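You operate a simulated robot arm through the tools that you are given. There is no shell and no other tool. Be economical: measure what you need, move in short steps, check, and stop when the job is done.

Carry out the task below with a simulated robot arm. There is one attempt and no reset: what you move stays moved.

TASK
Melt the cheese in the pan with the red handle at heat 2.
Fine: once golden, slide the pan out, dial to 0, grill off.

It is judged by the outcome, as a careful person would: the job done as asked, and still so three seconds after it is handed in. It fails if anything else is knocked over, pushed out of place, dropped, spilled or broken.

THE ROBOT
A 7-joint arm with a two-finger parallel gripper, fixed in place. Base frame: the origin is at the foot of the arm, x ahead of it, y to its left, z up; the work surface is at about z = 0. Lengths are in mm, angles in degrees, forces in N, time in s.
With the tool pointing down near the work surface it reaches from about 240 to 620 mm from the base axis. Its first joint turns from -66.0 to 66.0 degrees. Payload 2.6 kg.
Tool frame: the origin (TCP) lies between the finger pads and is the grasp point; the fingertips stand 30 mm ahead of it; z points along the fingers, y is the line along which they close. The gripper opens to 94 mm. The fingers are 28 mm wide and 10 mm thick; the gripper's body (50 by 96 mm) begins 55 mm behind the TCP.
Orientation is that of the tool frame in the base frame, as a unit quaternion [w, x, y, z]. With the fingers straight down and closing along the base's y, the tool's x points along the base's -x, its y along +y and its z along -z.

THE INTERFACE
- The arm moves only by the tool apply_moves. Its arguments are lists of equal length, an entry for each row: "rot": the turn, a rotation vector about the tool's x, y, z in units of 4 degrees (1.0 is 4 degrees), a list of three; "delta_pos": the shift along the tool's x, y, z in units of 25 mm (1.0 is 25 mm), a list of three; "jaw": the finger opening in mm, from 0 to 94. In form: {"rot": [[wx, wy, wz], ...], "delta_pos": [[dx, dy, dz], ...], "jaw": [jaw, ...]}. A call has 1 to 8 rows; each row shifts and turns the commanded pose from where the row before left it, along the tool's axes as they then stand. A call with a number of a shift or a turn outside -1 to 1 is refused whole. A row lasts 0.2 s, in which the tool goes at most 50 mm and 8.6 degrees; a call with a longer step from one row to the next is refused whole, and so is a gripper value outside its range. A pose out of reach is approached as far as the arm can. The call stops where the force on the tool passes 70 N (or 10 N more than at its start, if that is more) or the arm is blocked; 0.2 s more then pass. The fingers move at their own pace (about 72 mm/s each) and stop on an object; they squeeze with about 22 N. The grip force told is the motor's: it shows also when the fingers shut on nothing. Time passes only in rows, and 0.2 s behind the last, so rows that do not move let the fingers close. It gives the time, the measured TCP pose, the force on the tool (base axes), the opening and the grip force at its end, in the units of the frame above (readings bear some noise), and new pictures: "views" is both (left out), scene, wrist or none.
- Cameras (640 x 400 px; columns grow to the right, rows downward): "scene" is fixed at [26.7, 400, 560.7]; the picture's right is [-0.89, -0.46, 0.00], its down [-0.27, 0.52, -0.81] and it looks along [0.37, -0.72, -0.59] (base axes); focal length 313 px, centre (320, 200). "wrist" rides on the gripper at [-37, 0, -58] in the tool frame; the picture's right is [0.00, -1.00, 0.00], its down [0.97, 0.00, -0.24] and it looks along [0.24, 0.00, 0.97] (tool axes); focal length 218 px, centre (320, 200).
- probe_pixels(camera, pixels): for up to 12 pixels [column, row] of the newest picture of that camera ("zoom" is the newest enlarged one), the place [x, y, z] in the base frame of the surface seen there, good to about 2 mm, but the place of the scene camera against the robot may be out by one fixed shift of up to 25 mm in any direction. No time passes.
- inspect(camera, box): a new picture of the part [left, top, right, bottom] of that camera's present view, enlarged. No time passes.
- job_done(): hands the job in; it is judged then, once.

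Work in short steps. Measure before you move; look again where a grasp or a placing could have gone wrong, and mend it. You have 80 turns and 120 pictures in all, the two below and enlarged ones among them. Open the gripper and draw the arm clear of the work before you hand the job in, unless the task says otherwise; then end with one line.

The tools are called after "Emit:" as name(argument=value, ...) on one line, values as JSON. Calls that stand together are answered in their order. apply_moves: Moves the arm, as the interface text tells. Its arguments: {"type":"object","properties":{"rot":{"type":"array"},"delta_pos":{"type":"array"},"jaw":{"type":"array"},"views":{"type":"string","enum":["both","scene","wrist","none"]}},"required":["rot","delta_pos","jaw"]} The other tools are called the same way: probe_pixels (camera, pixels) gives the place of the surface under pixels of a picture; inspect (camera, box) takes an enlarged picture of a part of a camera's view; job_done () hands the job in.

At the start:

```text
clock: 0.0
position: [354.0, -73.6, 363.2]
orientation: [0.0, 0.001, 1.0, 0.0]
contact_force: [-0.8, -0.3, 0.2]
grip_width: 93.9
grip_force: 0.0
```

scene: 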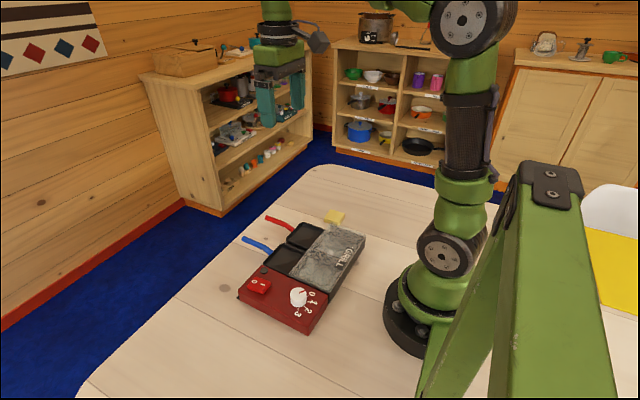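
wrist: 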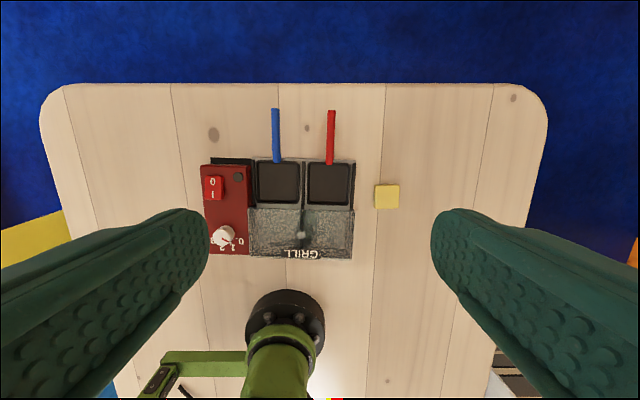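

The pictures show a raclette-type grill with a rocker switch, a dial, two pans and the cheese beside it. I enlarge both views.

Emit:
inspect(camera="scene", box=[220, 190, 380, 340])

Emit:
inspect(camera="wrist", box=[190, 90, 410, 270])

Emit:
probe_pixels(camera="wrist", pixels=[[387, 196], [376, 186], [399, 207], [330, 112], [330, 160], [330, 182], [275, 112], [213, 181], [213, 194], [223, 236], [330, 230], [238, 177]])

```text
2.67 times, centred on (300, 265) of scene
```

zoom: 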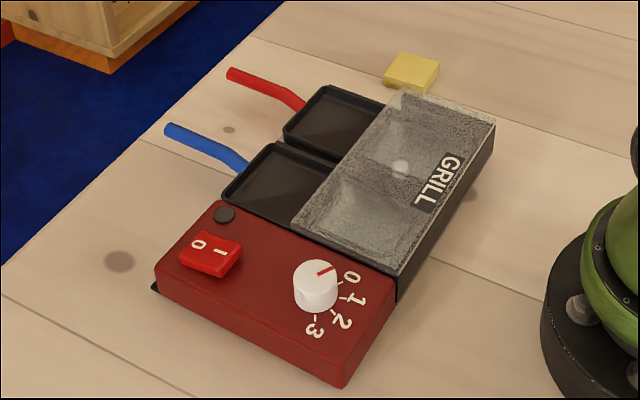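

```text
2.22 times, centred on (300, 180) of wrist
```

zoom: 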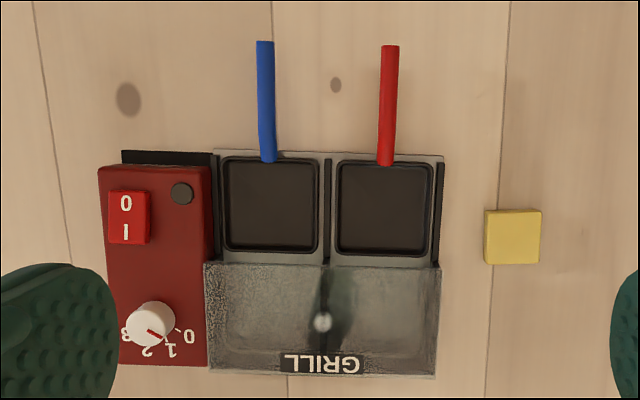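

```text
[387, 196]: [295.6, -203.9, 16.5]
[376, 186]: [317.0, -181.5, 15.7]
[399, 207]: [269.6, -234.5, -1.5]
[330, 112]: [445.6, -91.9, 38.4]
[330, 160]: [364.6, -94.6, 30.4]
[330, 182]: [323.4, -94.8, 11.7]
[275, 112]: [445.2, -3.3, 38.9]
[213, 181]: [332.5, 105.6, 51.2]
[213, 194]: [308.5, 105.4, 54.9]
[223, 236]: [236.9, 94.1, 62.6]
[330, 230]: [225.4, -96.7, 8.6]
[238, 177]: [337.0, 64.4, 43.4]
```

The mark on the dial stands at 0, the rocker is off (I side raised) and the pans are out. The cheese is about 48 mm square at (295,-206), 16 mm high. I move above it.

Emit:
apply_moves(rot=[[0, 0, 0], [0, 0, 0], [0, 0, 0], [0, 0, 0], [0, 0, 0], [0, 0, 0], [0, 0, 0], [0, 0, 0]], delta_pos=[[0.295, -0.66, 1], [0.295, -0.66, 1], [0.295, -0.66, 1], [0.295, -0.66, 1], [0.295, -0.66, 1], [0.295, -0.66, 1], [0.295, -0.66, 1], [0.295, -0.66, 1]], jaw=[94, 94, 94, 94, 94, 94, 94, 94])

```text
clock: 1.8
position: [293.9, -206.0, 160.9]
orientation: [0.0, -0.001, 1.0, 0.0]
contact_force: [0.3, -1.0, 1.3]
grip_width: 94.0
grip_force: 0.0
```

scene: 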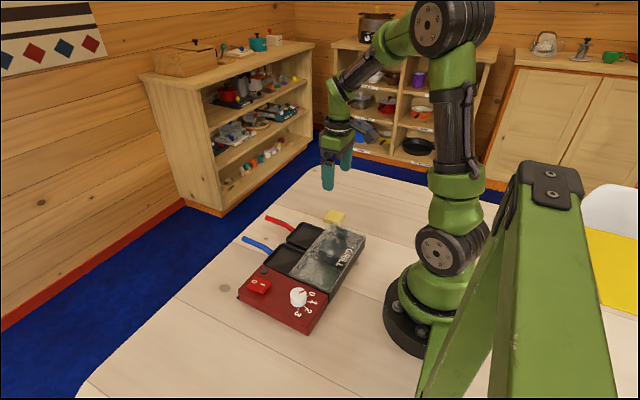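
wrist: 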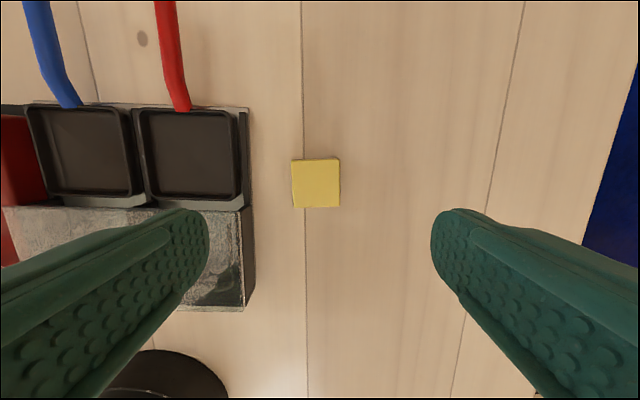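

Emit:
probe_pixels(camera="wrist", pixels=[[296, 183], [337, 183], [316, 162], [316, 204], [316, 183], [188, 155], [188, 120], [150, 155], [225, 155], [188, 192], [244, 160], [240, 230]])

```text
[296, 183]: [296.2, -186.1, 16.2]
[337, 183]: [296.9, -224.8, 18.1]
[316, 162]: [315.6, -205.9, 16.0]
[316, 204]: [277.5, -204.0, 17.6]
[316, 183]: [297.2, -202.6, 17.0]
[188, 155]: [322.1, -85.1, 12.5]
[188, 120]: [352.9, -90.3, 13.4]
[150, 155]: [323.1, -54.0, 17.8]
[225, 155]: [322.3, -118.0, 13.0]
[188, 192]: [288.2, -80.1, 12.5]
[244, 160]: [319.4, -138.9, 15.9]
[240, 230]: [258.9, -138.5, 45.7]
```

The cheese is centred at (296.5,-205), 44 mm wide, and the pan at about (321,-87) with its floor at 12.5. I descend with the jaw at 62 and grip the upper part.

Emit:
apply_moves(rot=[[0, 0, 0], [0, 0, 0], [0, 0, 0], [0, 0, 0], [0, 0, 0], [0, 0, 0], [0, 0, 0], [0, 0, 0]], delta_pos=[[-0.1, 0.04, 0.8], [0, 0, 0.9], [0, 0, 0.9], [0, 0, 0.8], [0, 0, 0.8], [0, 0, 0.7], [0, 0, 0], [0, 0, 0]], jaw=[62, 62, 62, 62, 62, 62, 35, 35], views="wrist")

```text
clock: 3.6
position: [297.5, -204.9, 38.9]
orientation: [0.0, 0.0, 1.0, 0.001]
contact_force: [0.7, 0.7, -0.4]
grip_width: 44.6
grip_force: 22.0
```

wrist: 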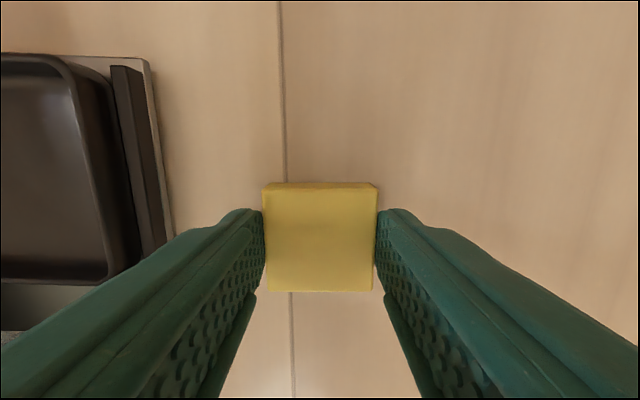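

The cheese is gripped at 44.6 mm. I lift it and carry it over the pan.

Emit:
apply_moves(rot=[[0, 0, 0], [0, 0, 0], [0, 0, 0], [0, 0, 0], [0, 0, 0], [0, 0, 0], [0, 0, 0], [0, 0, 0]], delta_pos=[[0, 0, -0.8], [0, 0, -0.8], [0, 0.4, -0.8], [-0.2, 0.9, 0], [-0.2, 0.9, 0], [-0.2, 0.9, 0], [-0.2, 0.9, 0], [-0.16, 0.72, 0]], jaw=[35, 35, 35, 35, 35, 35, 35, 35])

```text
clock: 5.4
position: [319.8, -87.6, 100.3]
orientation: [0.0, 0.0, 1.0, 0.0]
contact_force: [1.0, 0.7, -0.4]
grip_width: 35.0
grip_force: 0.1
```

scene: 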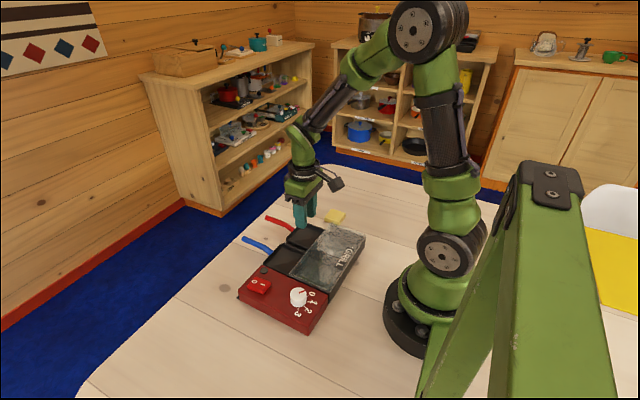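
wrist: 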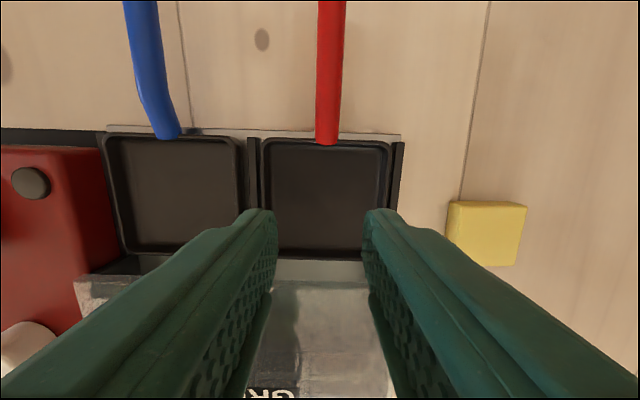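

The cheese slipped out (jaw at 35) and lies on the table slightly turned. I measure it and the pan again.

Emit:
inspect(camera="wrist", box=[240, 110, 560, 310])

Emit:
probe_pixels(camera="wrist", pixels=[[452, 205], [523, 208], [515, 263], [487, 232], [270, 150], [385, 150], [325, 146], [325, 243], [325, 255], [262, 200], [391, 200], [325, 200]])

```text
2.00 times, centred on (400, 210) of wrist
```

zoom: 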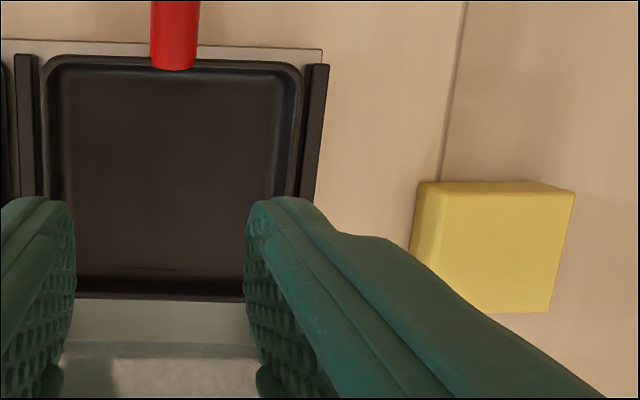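

```text
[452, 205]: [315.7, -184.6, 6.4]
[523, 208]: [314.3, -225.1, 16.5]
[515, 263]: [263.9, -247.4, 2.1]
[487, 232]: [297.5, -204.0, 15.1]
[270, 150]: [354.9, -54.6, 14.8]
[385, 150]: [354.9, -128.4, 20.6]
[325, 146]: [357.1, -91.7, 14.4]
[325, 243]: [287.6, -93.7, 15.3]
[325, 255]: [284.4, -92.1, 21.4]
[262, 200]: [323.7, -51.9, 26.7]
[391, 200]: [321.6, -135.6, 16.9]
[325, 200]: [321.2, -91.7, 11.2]
```

The cheese lies almost where it was. The pan interior is 74 mm wide, centred at (321,-91.5), with its rim at 22. I go back over the cheese and check.

Emit:
apply_moves(rot=[[0, 0, 0], [0, 0, 0], [0, 0, 0], [0, 0, 0], [0, 0, 0], [0, 0, 0]], delta_pos=[[0.2, -0.8, 0], [0.2, -0.8, 0], [0.2, -0.8, 0], [0.2, -0.8, 0], [0.1, -0.8, 0], [0, -0.7, 0]], jaw=[62, 62, 62, 62, 62, 62], views="wrist")

```text
clock: 6.8
position: [299.6, -204.3, 99.2]
orientation: [0.001, 0.001, 1.0, 0.0]
contact_force: [-0.2, 0.1, 0.0]
grip_width: 62.0
grip_force: 0.1
```

wrist: 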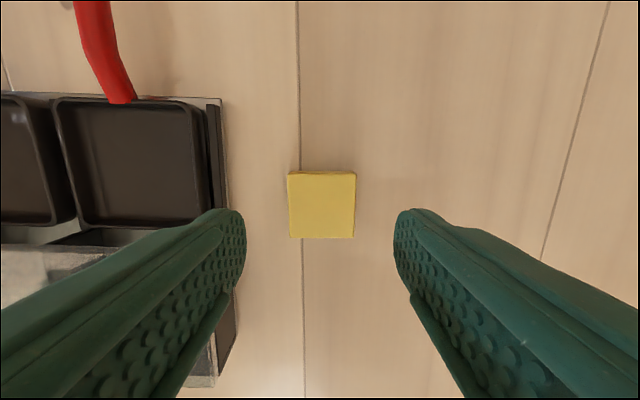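

The cheese is square to the tool. I go deeper this time (TCP z about 33), close, and lift slightly to check.

Emit:
apply_moves(rot=[[0, 0, 0], [0, 0, 0], [0, 0, 0], [0, 0, 0], [0, 0, 0], [0, 0, 0], [0, 0, 0], [0, 0, 0]], delta_pos=[[0.1, 0, 0.9], [0, 0, 0.9], [0, 0, 0.85], [0, 0, 0], [0, 0, 0], [0, 0, 0], [0, 0, -0.3], [0, 0, -0.3]], jaw=[62, 62, 62, 30, 30, 30, 30, 30], views="wrist")

```text
clock: 8.6
position: [296.5, -204.6, 48.9]
orientation: [0.0, 0.0, 1.0, 0.0]
contact_force: [0.2, -0.1, -0.4]
grip_width: 44.9
grip_force: 22.1
```

wrist: 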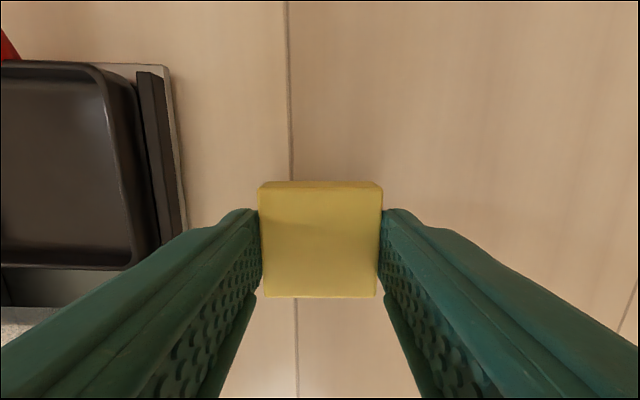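

It holds at 44.9. I lift it gently and carry it over the pan.

Emit:
apply_moves(rot=[[0, 0, 0], [0, 0, 0], [0, 0, 0], [0, 0, 0], [0, 0, 0], [0, 0, 0], [0, 0, 0], [0, 0, 0]], delta_pos=[[0, 0, -0.4], [0, 0, -0.4], [0, 0, -0.4], [-0.2, 0.8, 0], [-0.2, 1, 0], [-0.2, 1, 0], [-0.2, 1, 0], [-0.18, 0.72, 0]], jaw=[30, 30, 30, 30, 30, 30, 30, 30], views="wrist")

```text
clock: 10.4
position: [320.5, -90.6, 79.4]
orientation: [-0.001, 0.0, 1.0, 0.0]
contact_force: [0.0, 0.9, -0.9]
grip_width: 45.0
grip_force: 22.0
```

wrist: 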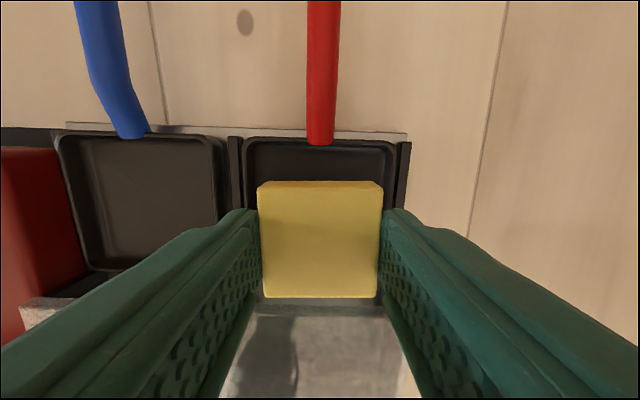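

It is held and centred. I lower it to just above the pan floor, open slightly, and lift out.

Emit:
apply_moves(rot=[[0, 0, 0], [0, 0, 0], [0, 0, 0], [0, 0, 0], [0, 0, 0], [0, 0, 0], [0, 0, 0], [0, 0, 0]], delta_pos=[[0, -0.02, 0.45], [0, 0, 0.45], [0, 0, 0.32], [0, 0, 0], [0, 0, 0], [0, 0, -0.5], [0, 0, -0.9], [0, 0, -1]], jaw=[30, 30, 30, 52, 52, 52, 60, 60])

```text
clock: 12.2
position: [320.1, -91.5, 107.7]
orientation: [0.001, 0.0, 1.0, 0.0]
contact_force: [0.6, 0.5, -0.5]
grip_width: 60.1
grip_force: 0.0
```

scene: 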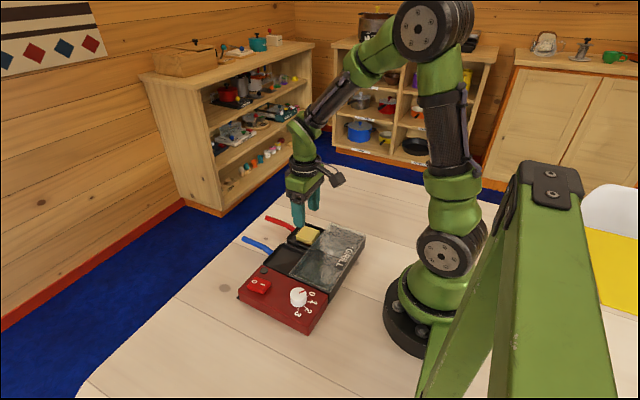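
wrist: 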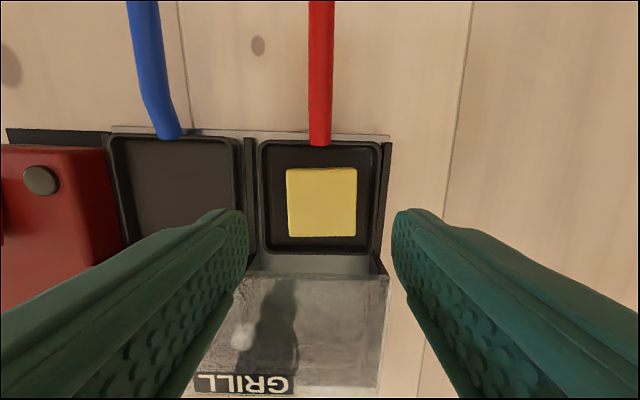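

The cheese lies in the pan. Next I view the control box from above.

Emit:
apply_moves(rot=[[0, 0, 0], [0, 0, 0], [0, 0, 0], [0, 0, 0], [0, 0, 0], [0, 0, 0], [0, 0, 0], [0, 0, 0]], delta_pos=[[0.2, 0.96, -0.5], [0.3, 0.96, -0.5], [0.3, 0.96, -0.5], [0.3, 0.96, -0.2], [0.3, 0.96, 0], [0.3, 0.96, 0], [0.3, 0.96, 0], [0.3, 0.96, 0]], jaw=[60, 60, 60, 60, 60, 60, 60, 60], views="wrist")

```text
clock: 14.0
position: [263.2, 100.5, 150.2]
orientation: [0.001, 0.0, 1.0, 0.0]
contact_force: [-0.7, -0.7, -0.1]
grip_width: 60.1
grip_force: 0.2
```

wrist: 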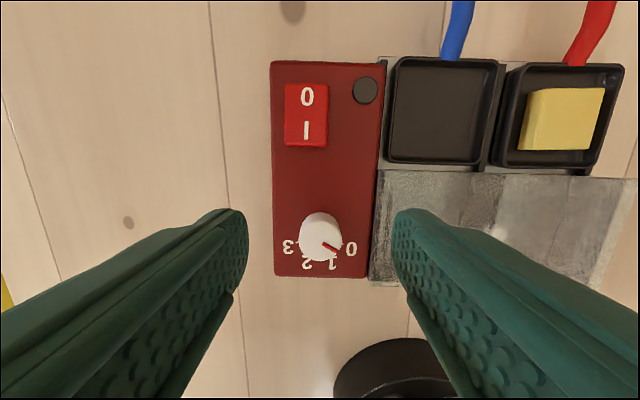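

Emit:
inspect(camera="wrist", box=[260, 180, 388, 280])

Emit:
probe_pixels(camera="wrist", pixels=[[320, 228], [303, 232], [336, 228], [320, 246], [320, 214], [307, 97], [306, 115], [306, 131], [306, 142], [289, 246], [350, 248], [306, 267]])

```text
4.00 times, centred on (324, 230) of wrist
```

zoom: 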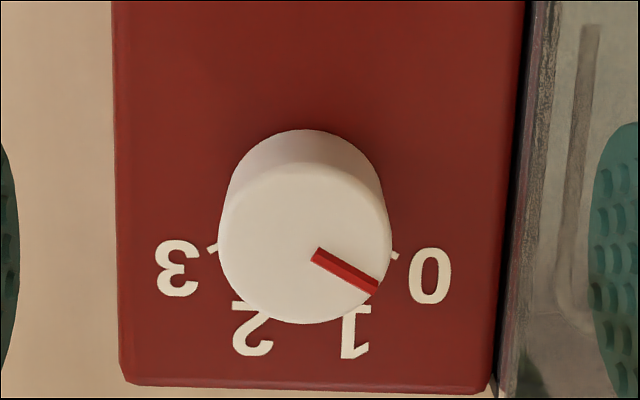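

```text
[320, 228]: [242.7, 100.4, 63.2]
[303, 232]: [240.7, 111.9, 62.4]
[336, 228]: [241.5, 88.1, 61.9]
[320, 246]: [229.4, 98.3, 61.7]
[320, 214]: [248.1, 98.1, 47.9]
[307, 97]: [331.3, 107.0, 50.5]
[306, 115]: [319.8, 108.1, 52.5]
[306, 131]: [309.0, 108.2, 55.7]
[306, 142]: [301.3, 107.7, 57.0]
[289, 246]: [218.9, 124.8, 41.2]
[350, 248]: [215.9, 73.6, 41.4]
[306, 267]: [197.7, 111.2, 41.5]
```

The dial is centred at about (233,99) with its top at 63. The mark is at 0 and the steps are 40° each, so heat 2 is 80° clockwise. First I press the I side of the rocker at (300–310,108) with closed fingers.

Emit:
apply_moves(rot=[[0, 0, 0], [0, 0, 0], [0, 0, 0], [0, 0, 0], [0, 0, 0]], delta_pos=[[-0.48, 0.1, 0], [-0.48, 0.1, 0.3], [-0.48, 0.08, 0.6], [0, 0, 0.6], [0, 0, 0.6]], jaw=[0, 0, 0, 0, 0])

```text
clock: 15.2
position: [299.9, 106.9, 97.1]
orientation: [0.0, 0.0, 1.0, 0.0]
contact_force: [-0.3, -0.4, -0.3]
grip_width: 0.0
grip_force: 22.5
```

scene: 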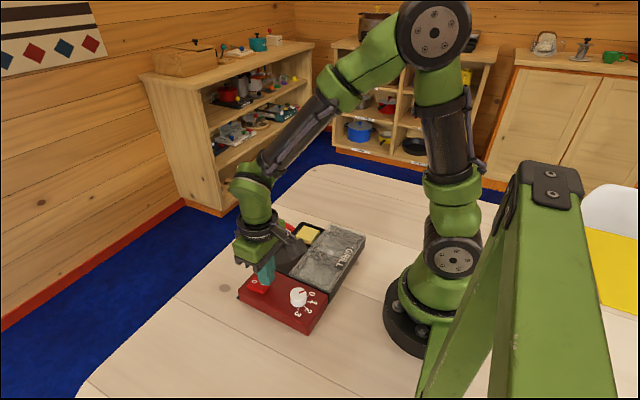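
wrist: 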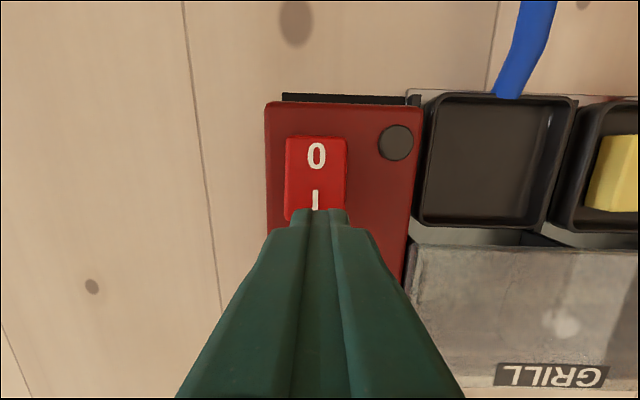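

The closed tips stand 10 mm above the I end. I press down about 15 mm in small steps and then raise.

Emit:
apply_moves(rot=[[0, 0, 0], [0, 0, 0], [0, 0, 0], [0, 0, 0]], delta_pos=[[0, 0, 0.2], [0, 0, 0.16], [0, 0, 0.14], [0, 0, 0.1]], jaw=[0, 0, 0, 0], views="wrist")

```text
clock: 16.2
position: [299.9, 106.9, 83.5]
orientation: [0.0, -0.001, 1.0, 0.0]
contact_force: [0.2, -0.7, 0.6]
grip_width: 0.0
grip_force: 22.1
```

wrist: 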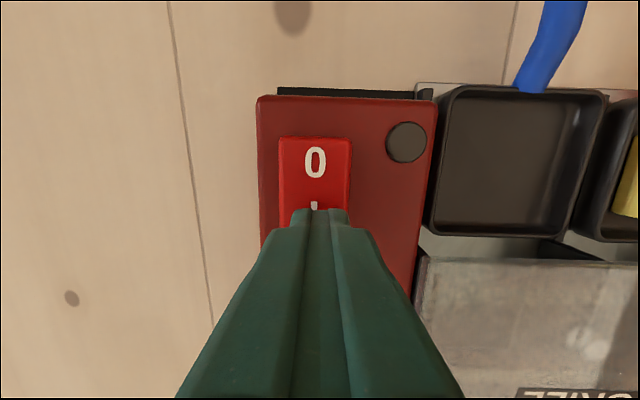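

The tips are at 53.5 with little force so far. I press on.

Emit:
apply_moves(rot=[[0, 0, 0], [0, 0, 0], [0, 0, 0]], delta_pos=[[0, 0, 0.1], [0, 0, 0.1], [0, 0, 0.1]], jaw=[0, 0, 0], views="wrist")

```text
clock: 16.8
position: [299.0, 107.8, 82.6]
orientation: [0.0, 0.0, 1.0, 0.0]
contact_force: [-3.4, -2.0, 7.8]
grip_width: 0.0
grip_force: 21.6
stopped in row 2: the force on the tool passed its limit (the readings are from after the stop); the commanded pose is now the measured one
```

wrist: 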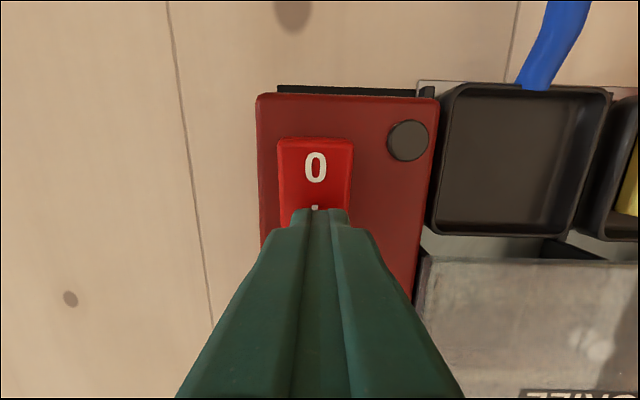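

The push hit the force limit, with the tips at about 52. I raise and look at the rocker and the lamp.

Emit:
apply_moves(rot=[[0, 0, 0], [0, 0, 0], [0, 0, 0], [0, 0, 0]], delta_pos=[[0, 0, -0.5], [0.6, 0, -0.8], [0.6, 0, -0.8], [0.3, 0, -0.6]], jaw=[0, 0, 40, 40], views="wrist")

Emit:
inspect(camera="scene", box=[220, 190, 380, 340])

Emit:
inspect(camera="wrist", box=[260, 50, 388, 150])

Emit:
probe_pixels(camera="wrist", pixels=[[306, 75], [306, 90], [306, 100], [306, 110], [306, 120], [306, 130], [306, 140], [306, 150]])

```text
clock: 17.8
position: [260.6, 107.7, 149.1]
orientation: [0.0, 0.0, 1.0, 0.0]
contact_force: [0.1, -0.2, 0.7]
grip_width: 39.7
grip_force: 0.1
```

wrist: 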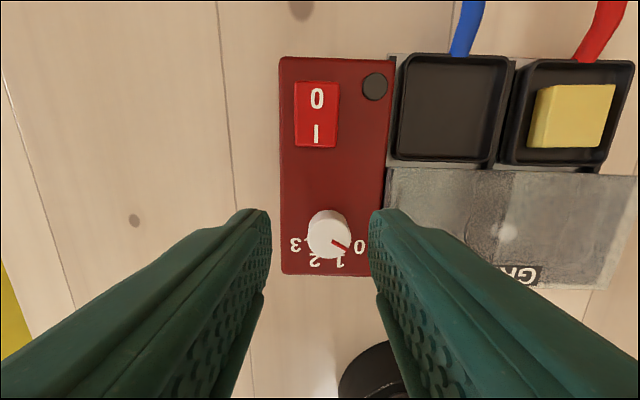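

```text
2.67 times, centred on (300, 265) of scene
```

zoom: 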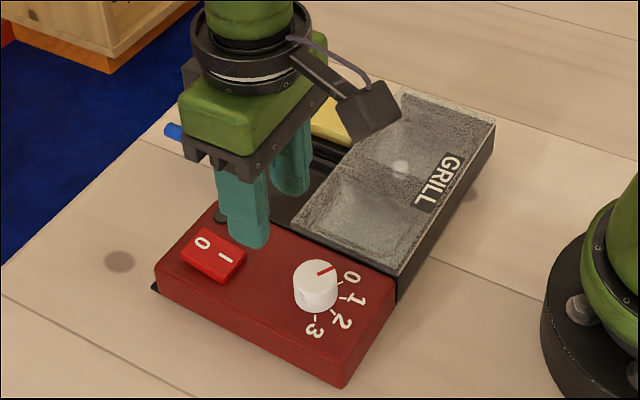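

```text
4.00 times, centred on (324, 100) of wrist
```

zoom: 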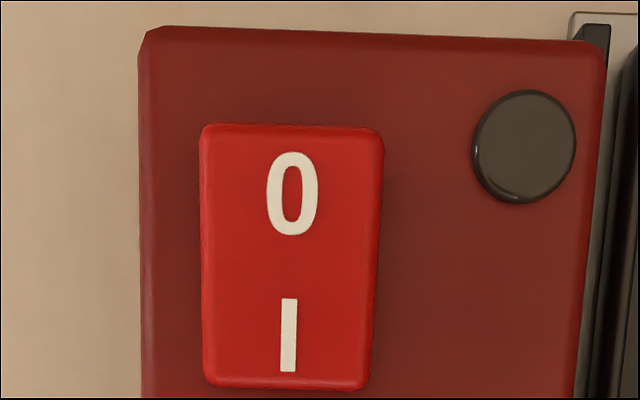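

```text
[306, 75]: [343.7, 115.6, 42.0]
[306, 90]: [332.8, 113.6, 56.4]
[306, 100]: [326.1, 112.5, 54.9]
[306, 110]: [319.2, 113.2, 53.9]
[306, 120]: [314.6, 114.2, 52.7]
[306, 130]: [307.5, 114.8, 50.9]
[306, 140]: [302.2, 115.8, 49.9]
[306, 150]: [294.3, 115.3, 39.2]
```

The rocker has flipped: the 0 end is now high at 56 and the I end low at 50, so it is on. I centre over the dial and pre-turn the gripper -40°.

Emit:
apply_moves(rot=[[0, 0, 0], [0, 0, 0], [0, 0, -1], [0, 0, -1], [0, 0, -1], [0, 0, -1], [0, 0, -1], [0, 0, -1]], delta_pos=[[0.55, -0.18, 0], [0.55, -0.17, 0], [0, 0, 0.3], [0, 0, 0.3], [0, 0, 0.3], [0, 0, 0.2], [0, 0, 0], [0, 0, 0]], jaw=[40, 40, 40, 40, 40, 40, 40, 40], views="none")

Emit:
apply_moves(rot=[[0, 0, -1], [0, 0, -1], [0, 0, -1], [0, 0, -1]], delta_pos=[[0, 0, 0], [0, 0, 0], [0, 0, 0], [0, 0, 0]], jaw=[40, 40, 40, 40])

```text
clock: 19.6
position: [232.2, 98.5, 121.3]
orientation: [-0.001, -0.208, 0.978, 0.0]
contact_force: [0.3, 0.6, 0.2]
grip_width: 39.9
grip_force: 0.0
```

```text
clock: 20.6
position: [234.3, 99.4, 121.6]
orientation: [0.0, -0.343, 0.939, 0.0]
contact_force: [0.8, -0.9, 0.4]
grip_width: 39.9
grip_force: 0.1
```

scene: 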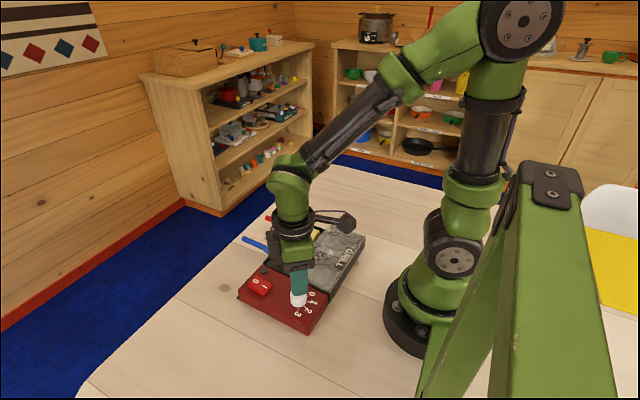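
wrist: 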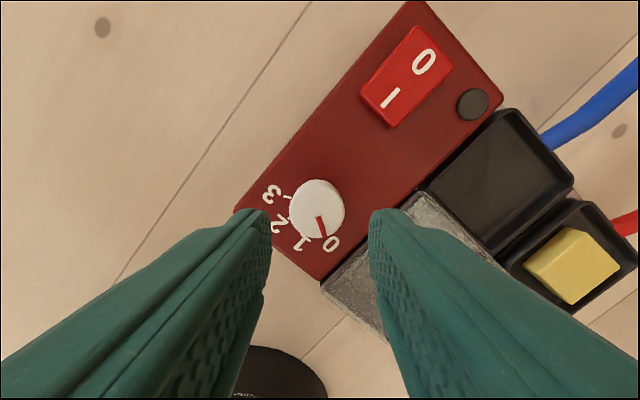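

I check the dial centre in this view before descending.

Emit:
probe_pixels(camera="wrist", pixels=[[317, 210], [293, 210], [341, 212], [317, 232], [318, 196]])

Emit:
inspect(camera="wrist", box=[256, 165, 384, 265])

```text
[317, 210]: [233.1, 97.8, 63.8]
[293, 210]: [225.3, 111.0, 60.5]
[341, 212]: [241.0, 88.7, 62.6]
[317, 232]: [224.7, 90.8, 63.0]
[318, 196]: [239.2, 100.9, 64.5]
```

```text
4.00 times, centred on (320, 215) of wrist
```

zoom: 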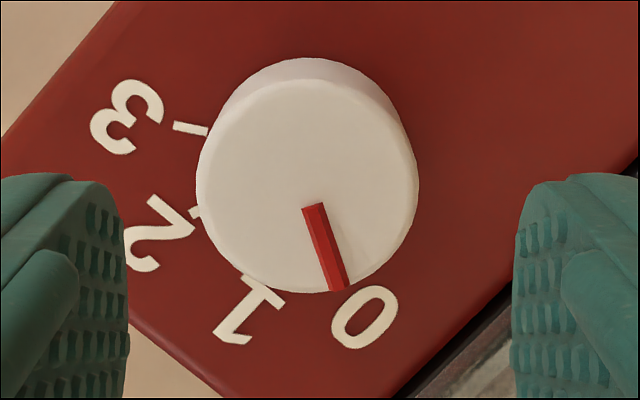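

The dial centre is 1–2 mm toward tool +y. I shift, descend to TCP z of about 79 (tips at 49, clear of box and hood) and close.

Emit:
apply_moves(rot=[[0, 0, 0], [0, 0, 0], [0, 0, 0], [0, 0, 0], [0, 0, 0], [0, 0, 0]], delta_pos=[[0, 0.05, 0.6], [0, 0, 0.6], [0, 0, 0.5], [0, 0, 0], [0, 0, 0], [0, 0, 0]], jaw=[40, 40, 40, 20, 20, 20], views="wrist")

```text
clock: 22.0
position: [232.5, 100.6, 80.9]
orientation: [0.0, -0.343, 0.939, 0.0]
contact_force: [-1.9, 0.4, 3.6]
grip_width: 31.2
grip_force: 21.9
```

wrist: 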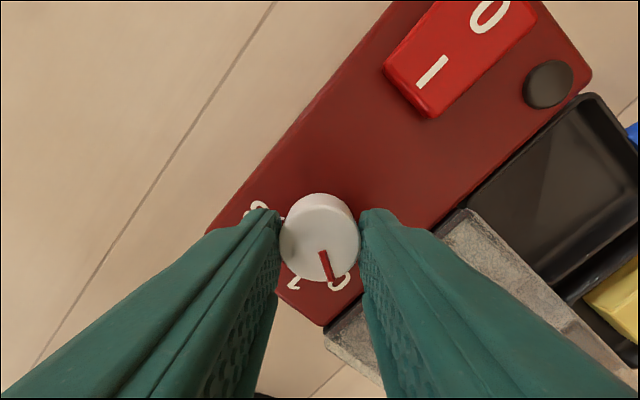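

The dial is gripped at 31 mm. I turn it clockwise in two calls, the first 40°.

Emit:
apply_moves(rot=[[0, 0, 1], [0, 0, 1], [0, 0, 1], [0, 0, 1], [0, 0, 1], [0, 0, 1], [0, 0, 1], [0, 0, 1]], delta_pos=[[0, 0, 0], [0, 0, 0], [0, 0, 0], [0, 0, 0], [0, 0, 0], [0, 0, 0], [0, 0, 0], [0, 0, 0]], jaw=[20, 20, 20, 20, 20, 20, 20, 20], views="wrist")

```text
clock: 23.8
position: [233.0, 101.1, 80.1]
orientation: [0.001, -0.07, 0.998, 0.001]
contact_force: [-8.3, 22.5, 13.9]
grip_width: 30.7
grip_force: 21.9
```

wrist: 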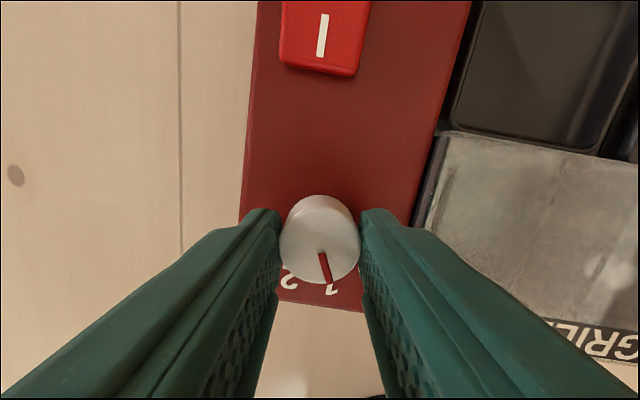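

The dial follows and the mark is near 1. Side force is 22 N, so I add a small shift to +y and continue the turn.

Emit:
apply_moves(rot=[[0, 0, 1], [0, 0, 1], [0, 0, 1], [0, 0, 1], [0, 0, 1], [0, 0, 1], [0, 0, 1], [0, 0, 1]], delta_pos=[[0, 0.03, 0], [0, 0, 0], [0, 0, 0], [0, 0, 0], [0, 0, 0], [0, 0, 0], [0, 0, 0], [0, 0, 0]], jaw=[20, 20, 20, 20, 20, 20, 20, 20], views="wrist")

```text
clock: 25.6
position: [232.6, 100.2, 79.2]
orientation: [0.002, 0.209, 0.978, 0.0]
contact_force: [6.3, 7.7, 1.3]
grip_width: 30.6
grip_force: 22.0
```

wrist: 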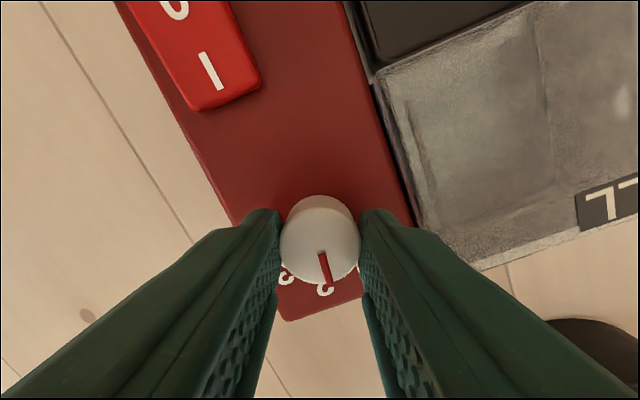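

No slip: the mark has kept its place against the fingers. I do the last 16°, then open, rise and look.

Emit:
apply_moves(rot=[[0, 0, 1], [0, 0, 1], [0, 0, 1], [0, 0, 1], [0, 0, 0], [0, 0, 0], [0, 0, 0], [0, 0, 0]], delta_pos=[[0, 0, 0], [0, 0, 0], [0, 0, 0], [0, 0, 0], [0, 0, 0], [0, 0, 0], [0, 0, -0.9], [0, 0, -0.9]], jaw=[20, 20, 20, 20, 20, 42, 42, 42])

Emit:
inspect(camera="wrist", box=[256, 165, 384, 265])

```text
clock: 27.4
position: [233.1, 99.3, 125.2]
orientation: [0.0, 0.343, 0.939, 0.0]
contact_force: [-0.6, -0.3, 0.1]
grip_width: 42.1
grip_force: 0.1
```

scene: 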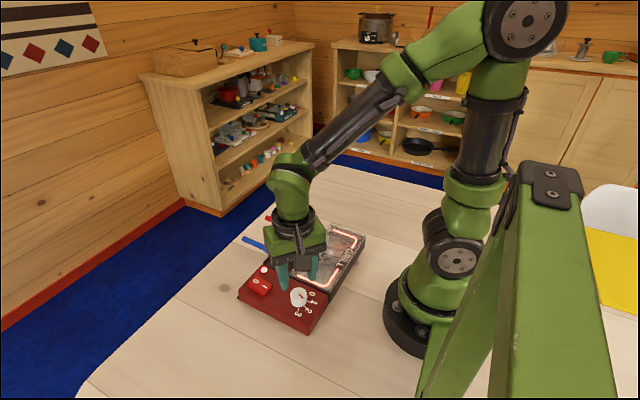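
wrist: 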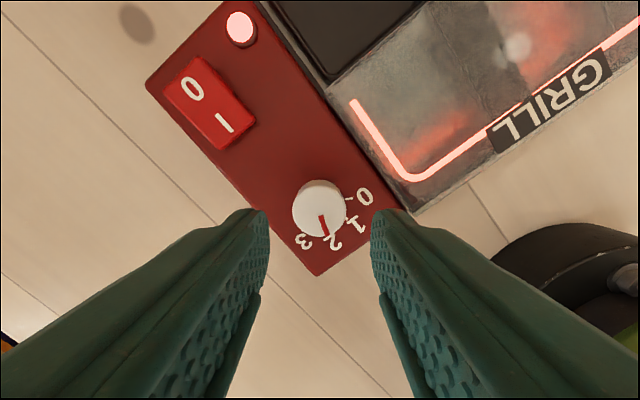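

```text
4.00 times, centred on (320, 215) of wrist
```

zoom: 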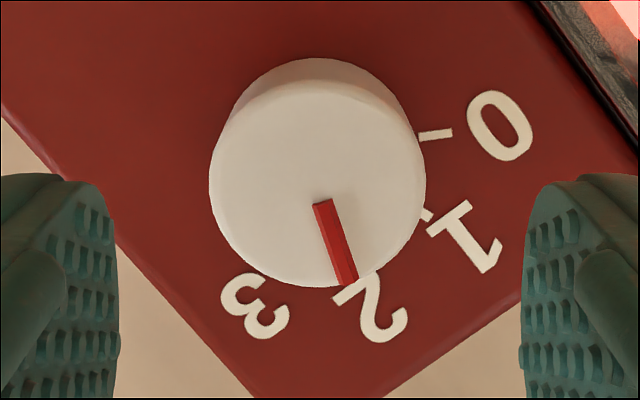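

The dial is on 2, the lamp is lit and the coil glows. I turn the gripper back and go to the red handle at about (425,-92).

Emit:
apply_moves(rot=[[0, 0, -1], [0, 0, -1], [0, 0, -1], [0, 0, -1], [0, 0, -1], [0, 0, -1], [0, 0, -1], [0, 0, -1]], delta_pos=[[0, 0, 0], [0, 0, 0], [0, 0, 0], [0, 0, 0], [0, 0, 0], [0, 0, 0], [0, 0, 0], [0, 0, 0]], jaw=[42, 42, 42, 42, 42, 42, 42, 42], views="none")

Emit:
apply_moves(rot=[[0, 0, -1], [0, 0, -1], [0, 0, 0], [0, 0, 0], [0, 0, 0], [0, 0, 0], [0, 0, 0], [0, 0, 0]], delta_pos=[[0, 0, 0], [0, 0, 0], [-1, -1, 0], [-1, -1, 0], [-1, -1, 0], [-1, -1, 0], [-1, -1, 0], [-1, -1, 0]], jaw=[42, 42, 42, 42, 42, 42, 42, 42], views="none")

Emit:
apply_moves(rot=[[0, 0, 0], [0, 0, 0], [0, 0, 0]], delta_pos=[[-0.7, -0.8, 0.3], [-0.7, -0.8, 0.3], [0, 0, 0]], jaw=[42, 42, 42])

```text
clock: 29.2
position: [233.6, 101.6, 124.1]
orientation: [0.0, 0.068, 0.998, 0.0]
contact_force: [0.6, -0.7, 0.0]
grip_width: 41.9
grip_force: 0.0
```

```text
clock: 31.0
position: [383.3, -49.9, 124.6]
orientation: [0.0, -0.001, 1.0, 0.0]
contact_force: [-1.1, 0.0, 0.2]
grip_width: 41.8
grip_force: 0.0
```

```text
clock: 31.8
position: [416.9, -90.0, 111.1]
orientation: [0.0, -0.001, 1.0, 0.001]
contact_force: [0.2, -0.4, -0.7]
grip_width: 42.0
grip_force: 0.0
```

scene: 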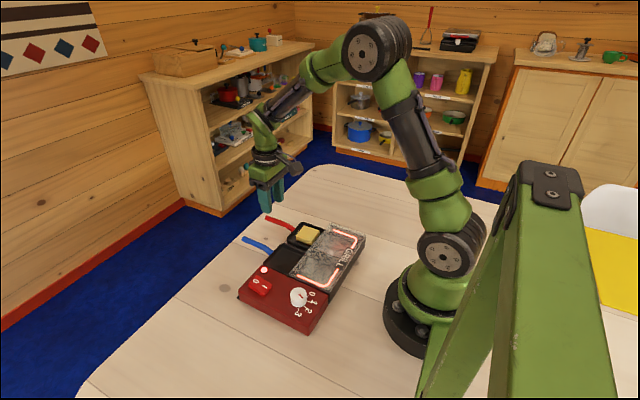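
wrist: 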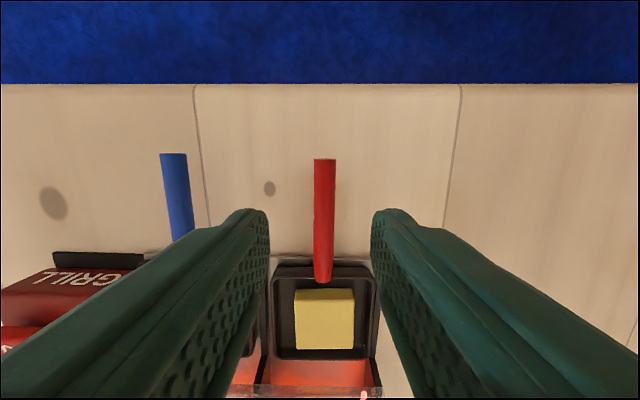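

Emit:
probe_pixels(camera="wrist", pixels=[[324, 165], [324, 190], [324, 215], [324, 240], [323, 265], [323, 360], [323, 384], [372, 384]])

Emit:
inspect(camera="scene", box=[230, 200, 390, 300])

```text
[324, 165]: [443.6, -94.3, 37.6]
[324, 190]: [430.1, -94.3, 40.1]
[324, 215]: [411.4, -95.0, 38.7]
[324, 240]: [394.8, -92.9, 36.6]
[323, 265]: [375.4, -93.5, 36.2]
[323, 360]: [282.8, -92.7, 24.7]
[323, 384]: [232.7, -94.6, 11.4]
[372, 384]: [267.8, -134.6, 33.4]
```

```text
4.00 times, centred on (310, 250) of scene
```

zoom: 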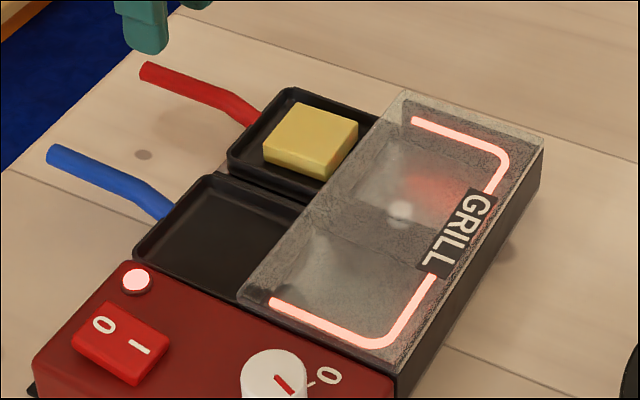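

The handle is at y -94 with its top at z 39. I descend to TCP z of about 42 at x 417 and close.

Emit:
apply_moves(rot=[[0, 0, 0], [0, 0, 0], [0, 0, 0], [0, 0, 0], [0, 0, 0], [0, 0, 0], [0, 0, 0]], delta_pos=[[0, -0.14, 0.9], [0, 0, 0.9], [0, 0, 0.9], [0, 0, 0], [0, 0, 0], [0, 0, 0], [0, 0, 0]], jaw=[42, 42, 42, 0, 0, 0, 0], views="wrist")

```text
clock: 33.4
position: [418.3, -92.5, 40.9]
orientation: [0.0, 0.0, 1.0, 0.0]
contact_force: [0.7, 1.0, 0.5]
grip_width: 13.2
grip_force: 21.6
```

wrist: 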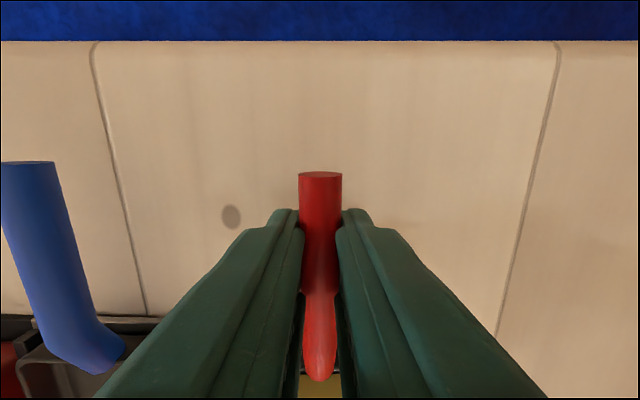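

The handle is gripped at 13.2 mm. I push the pan in by 40 mm first.

Emit:
apply_moves(rot=[[0, 0, 0], [0, 0, 0], [0, 0, 0], [0, 0, 0]], delta_pos=[[0.4, 0, 0], [0.4, 0, 0], [0.4, 0, 0], [0.4, 0, 0]], jaw=[0, 0, 0, 0], views="none")

Emit:
inspect(camera="scene", box=[230, 200, 390, 300])

```text
clock: 34.4
position: [377.1, -92.9, 42.5]
orientation: [0.0, 0.002, 1.0, -0.001]
contact_force: [1.5, 4.8, -0.1]
grip_width: 13.4
grip_force: 21.9
```

```text
4.00 times, centred on (310, 250) of scene
```

zoom: 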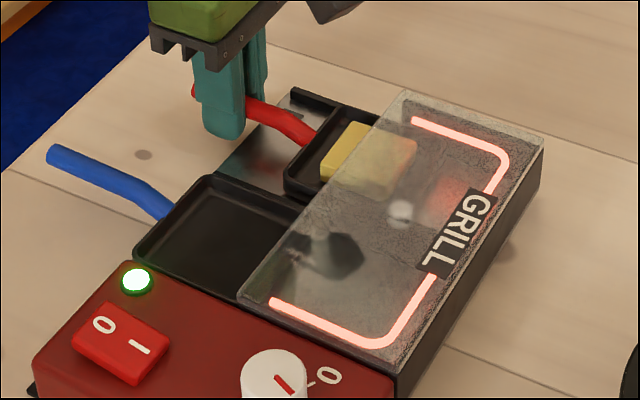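

The pan slides well under the hood and the lamp has gone green (hot). I push the rest of the way.

Emit:
apply_moves(rot=[[0, 0, 0], [0, 0, 0], [0, 0, 0], [0, 0, 0]], delta_pos=[[0.4, 0, 0], [0.4, 0, 0], [0.4, 0, 0], [0.3, 0, 0]], jaw=[0, 0, 0, 0], views="none")

Emit:
inspect(camera="scene", box=[230, 200, 390, 300])

```text
clock: 35.4
position: [340.1, -91.9, 40.5]
orientation: [0.001, -0.001, 1.0, 0.0]
contact_force: [3.8, 5.4, 3.7]
grip_width: 13.7
grip_force: 22.0
```

```text
4.00 times, centred on (310, 250) of scene
```

zoom: 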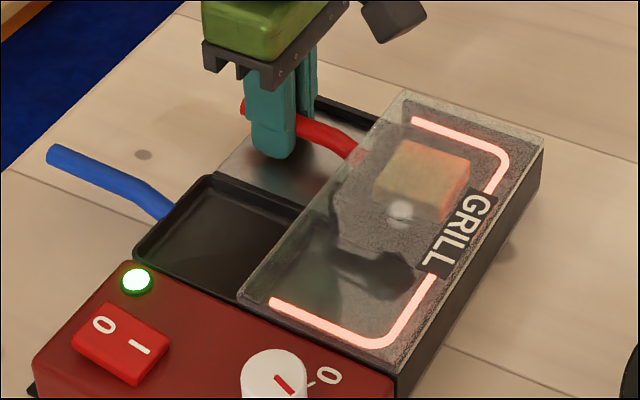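

The pan is now under the hood. I push 4 mm more and then wait, watching the cheese through the glass.

Emit:
apply_moves(rot=[[0, 0, 0], [0, 0, 0], [0, 0, 0], [0, 0, 0], [0, 0, 0], [0, 0, 0], [0, 0, 0], [0, 0, 0]], delta_pos=[[0.16, 0, 0], [0, 0, 0], [0, 0, 0], [0, 0, 0], [0, 0, 0], [0, 0, 0], [0, 0, 0], [0, 0, 0]], jaw=[0, 0, 0, 0, 0, 0, 0, 0], views="none")

Emit:
inspect(camera="scene", box=[290, 215, 370, 265])

```text
clock: 37.2
position: [335.8, -93.0, 42.0]
orientation: [-0.001, 0.001, 1.0, 0.0]
contact_force: [-2.3, 4.9, 0.4]
grip_width: 13.5
grip_force: 21.8
```

```text
8.00 times, centred on (330, 240) of scene
```

zoom: 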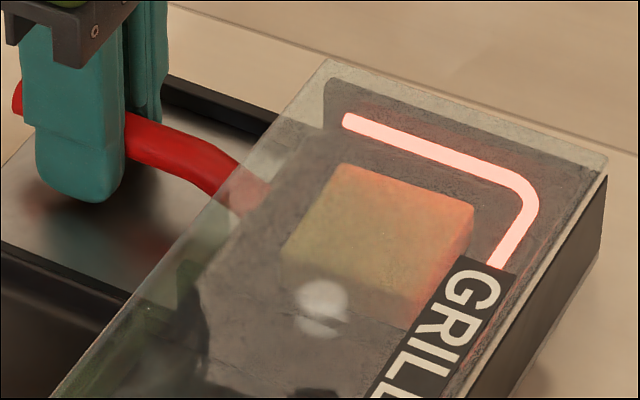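

The cheese is heating. I wait and look again every few seconds.

Emit:
apply_moves(rot=[[0, 0, 0], [0, 0, 0], [0, 0, 0], [0, 0, 0], [0, 0, 0], [0, 0, 0], [0, 0, 0], [0, 0, 0]], delta_pos=[[0, 0, 0], [0, 0, 0], [0, 0, 0], [0, 0, 0], [0, 0, 0], [0, 0, 0], [0, 0, 0], [0, 0, 0]], jaw=[0, 0, 0, 0, 0, 0, 0, 0], views="none")

Emit:
inspect(camera="scene", box=[290, 215, 370, 265])

Emit:
apply_moves(rot=[[0, 0, 0], [0, 0, 0], [0, 0, 0], [0, 0, 0], [0, 0, 0], [0, 0, 0], [0, 0, 0], [0, 0, 0]], delta_pos=[[0, 0, 0], [0, 0, 0], [0, 0, 0], [0, 0, 0], [0, 0, 0], [0, 0, 0], [0, 0, 0], [0, 0, 0]], jaw=[0, 0, 0, 0, 0, 0, 0, 0], views="none")

Emit:
inspect(camera="scene", box=[290, 215, 370, 265])

```text
clock: 39.0
position: [336.4, -94.1, 42.4]
orientation: [0.0, 0.0, 1.0, 0.0]
contact_force: [-1.5, 3.8, -0.3]
grip_width: 13.5
grip_force: 22.3
```

```text
8.00 times, centred on (330, 240) of scene
```

zoom: 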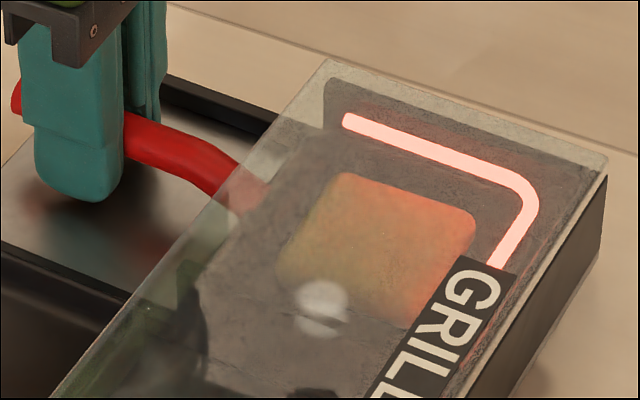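

```text
clock: 40.8
position: [335.2, -92.8, 41.9]
orientation: [0.001, 0.0, 1.0, 0.0]
contact_force: [0.1, 4.6, 0.0]
grip_width: 13.6
grip_force: 22.4
```

```text
8.00 times, centred on (330, 240) of scene
```

zoom: 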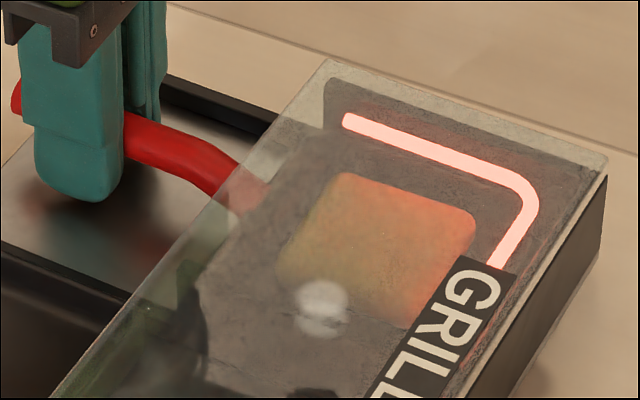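

The cheese has started softening (rounded, thinner). I keep watching.

Emit:
apply_moves(rot=[[0, 0, 0], [0, 0, 0], [0, 0, 0], [0, 0, 0], [0, 0, 0], [0, 0, 0], [0, 0, 0], [0, 0, 0]], delta_pos=[[0, 0, 0], [0, 0, 0], [0, 0, 0], [0, 0, 0], [0, 0, 0], [0, 0, 0], [0, 0, 0], [0, 0, 0]], jaw=[0, 0, 0, 0, 0, 0, 0, 0], views="none")

Emit:
inspect(camera="scene", box=[290, 215, 370, 265])

```text
clock: 42.6
position: [336.5, -93.6, 42.1]
orientation: [0.0, 0.0, 1.0, 0.0]
contact_force: [0.4, 3.7, 0.4]
grip_width: 13.8
grip_force: 22.4
```

```text
8.00 times, centred on (330, 240) of scene
```

zoom: 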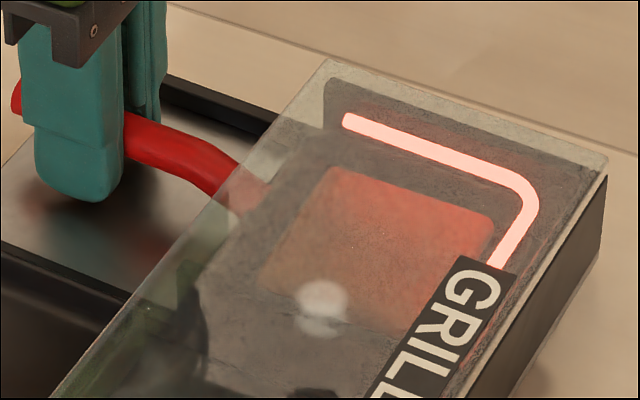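

It has spread and its colour has deepened. Under the red glow I can't tell golden, so I slide the pan out to see its true colour (it can go back).

Emit:
apply_moves(rot=[[0, 0, 0], [0, 0, 0], [0, 0, 0], [0, 0, 0], [0, 0, 0], [0, 0, 0], [0, 0, 0]], delta_pos=[[-0.3, 0, 0], [-0.5, 0, 0], [-0.5, 0, 0], [-0.5, 0, 0], [-0.5, 0, 0], [-0.5, 0, 0], [-0.4, 0, 0]], jaw=[0, 0, 0, 0, 0, 0, 0], views="none")

Emit:
inspect(camera="scene", box=[260, 200, 388, 280])

```text
clock: 44.2
position: [416.4, -92.0, 41.1]
orientation: [0.0, 0.0, 1.0, 0.0]
contact_force: [0.0, 0.5, 1.7]
grip_width: 13.3
grip_force: 22.7
```

```text
5.00 times, centred on (324, 240) of scene
```

zoom: 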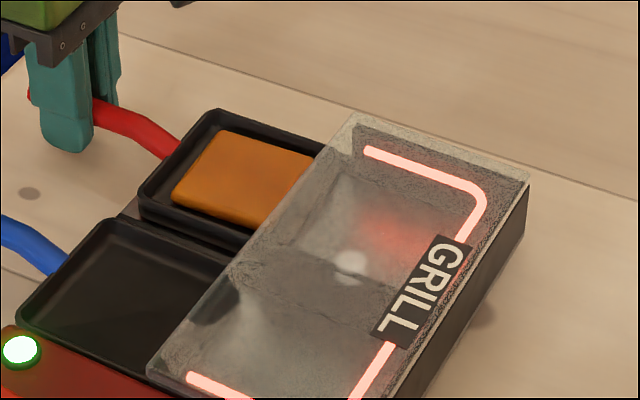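

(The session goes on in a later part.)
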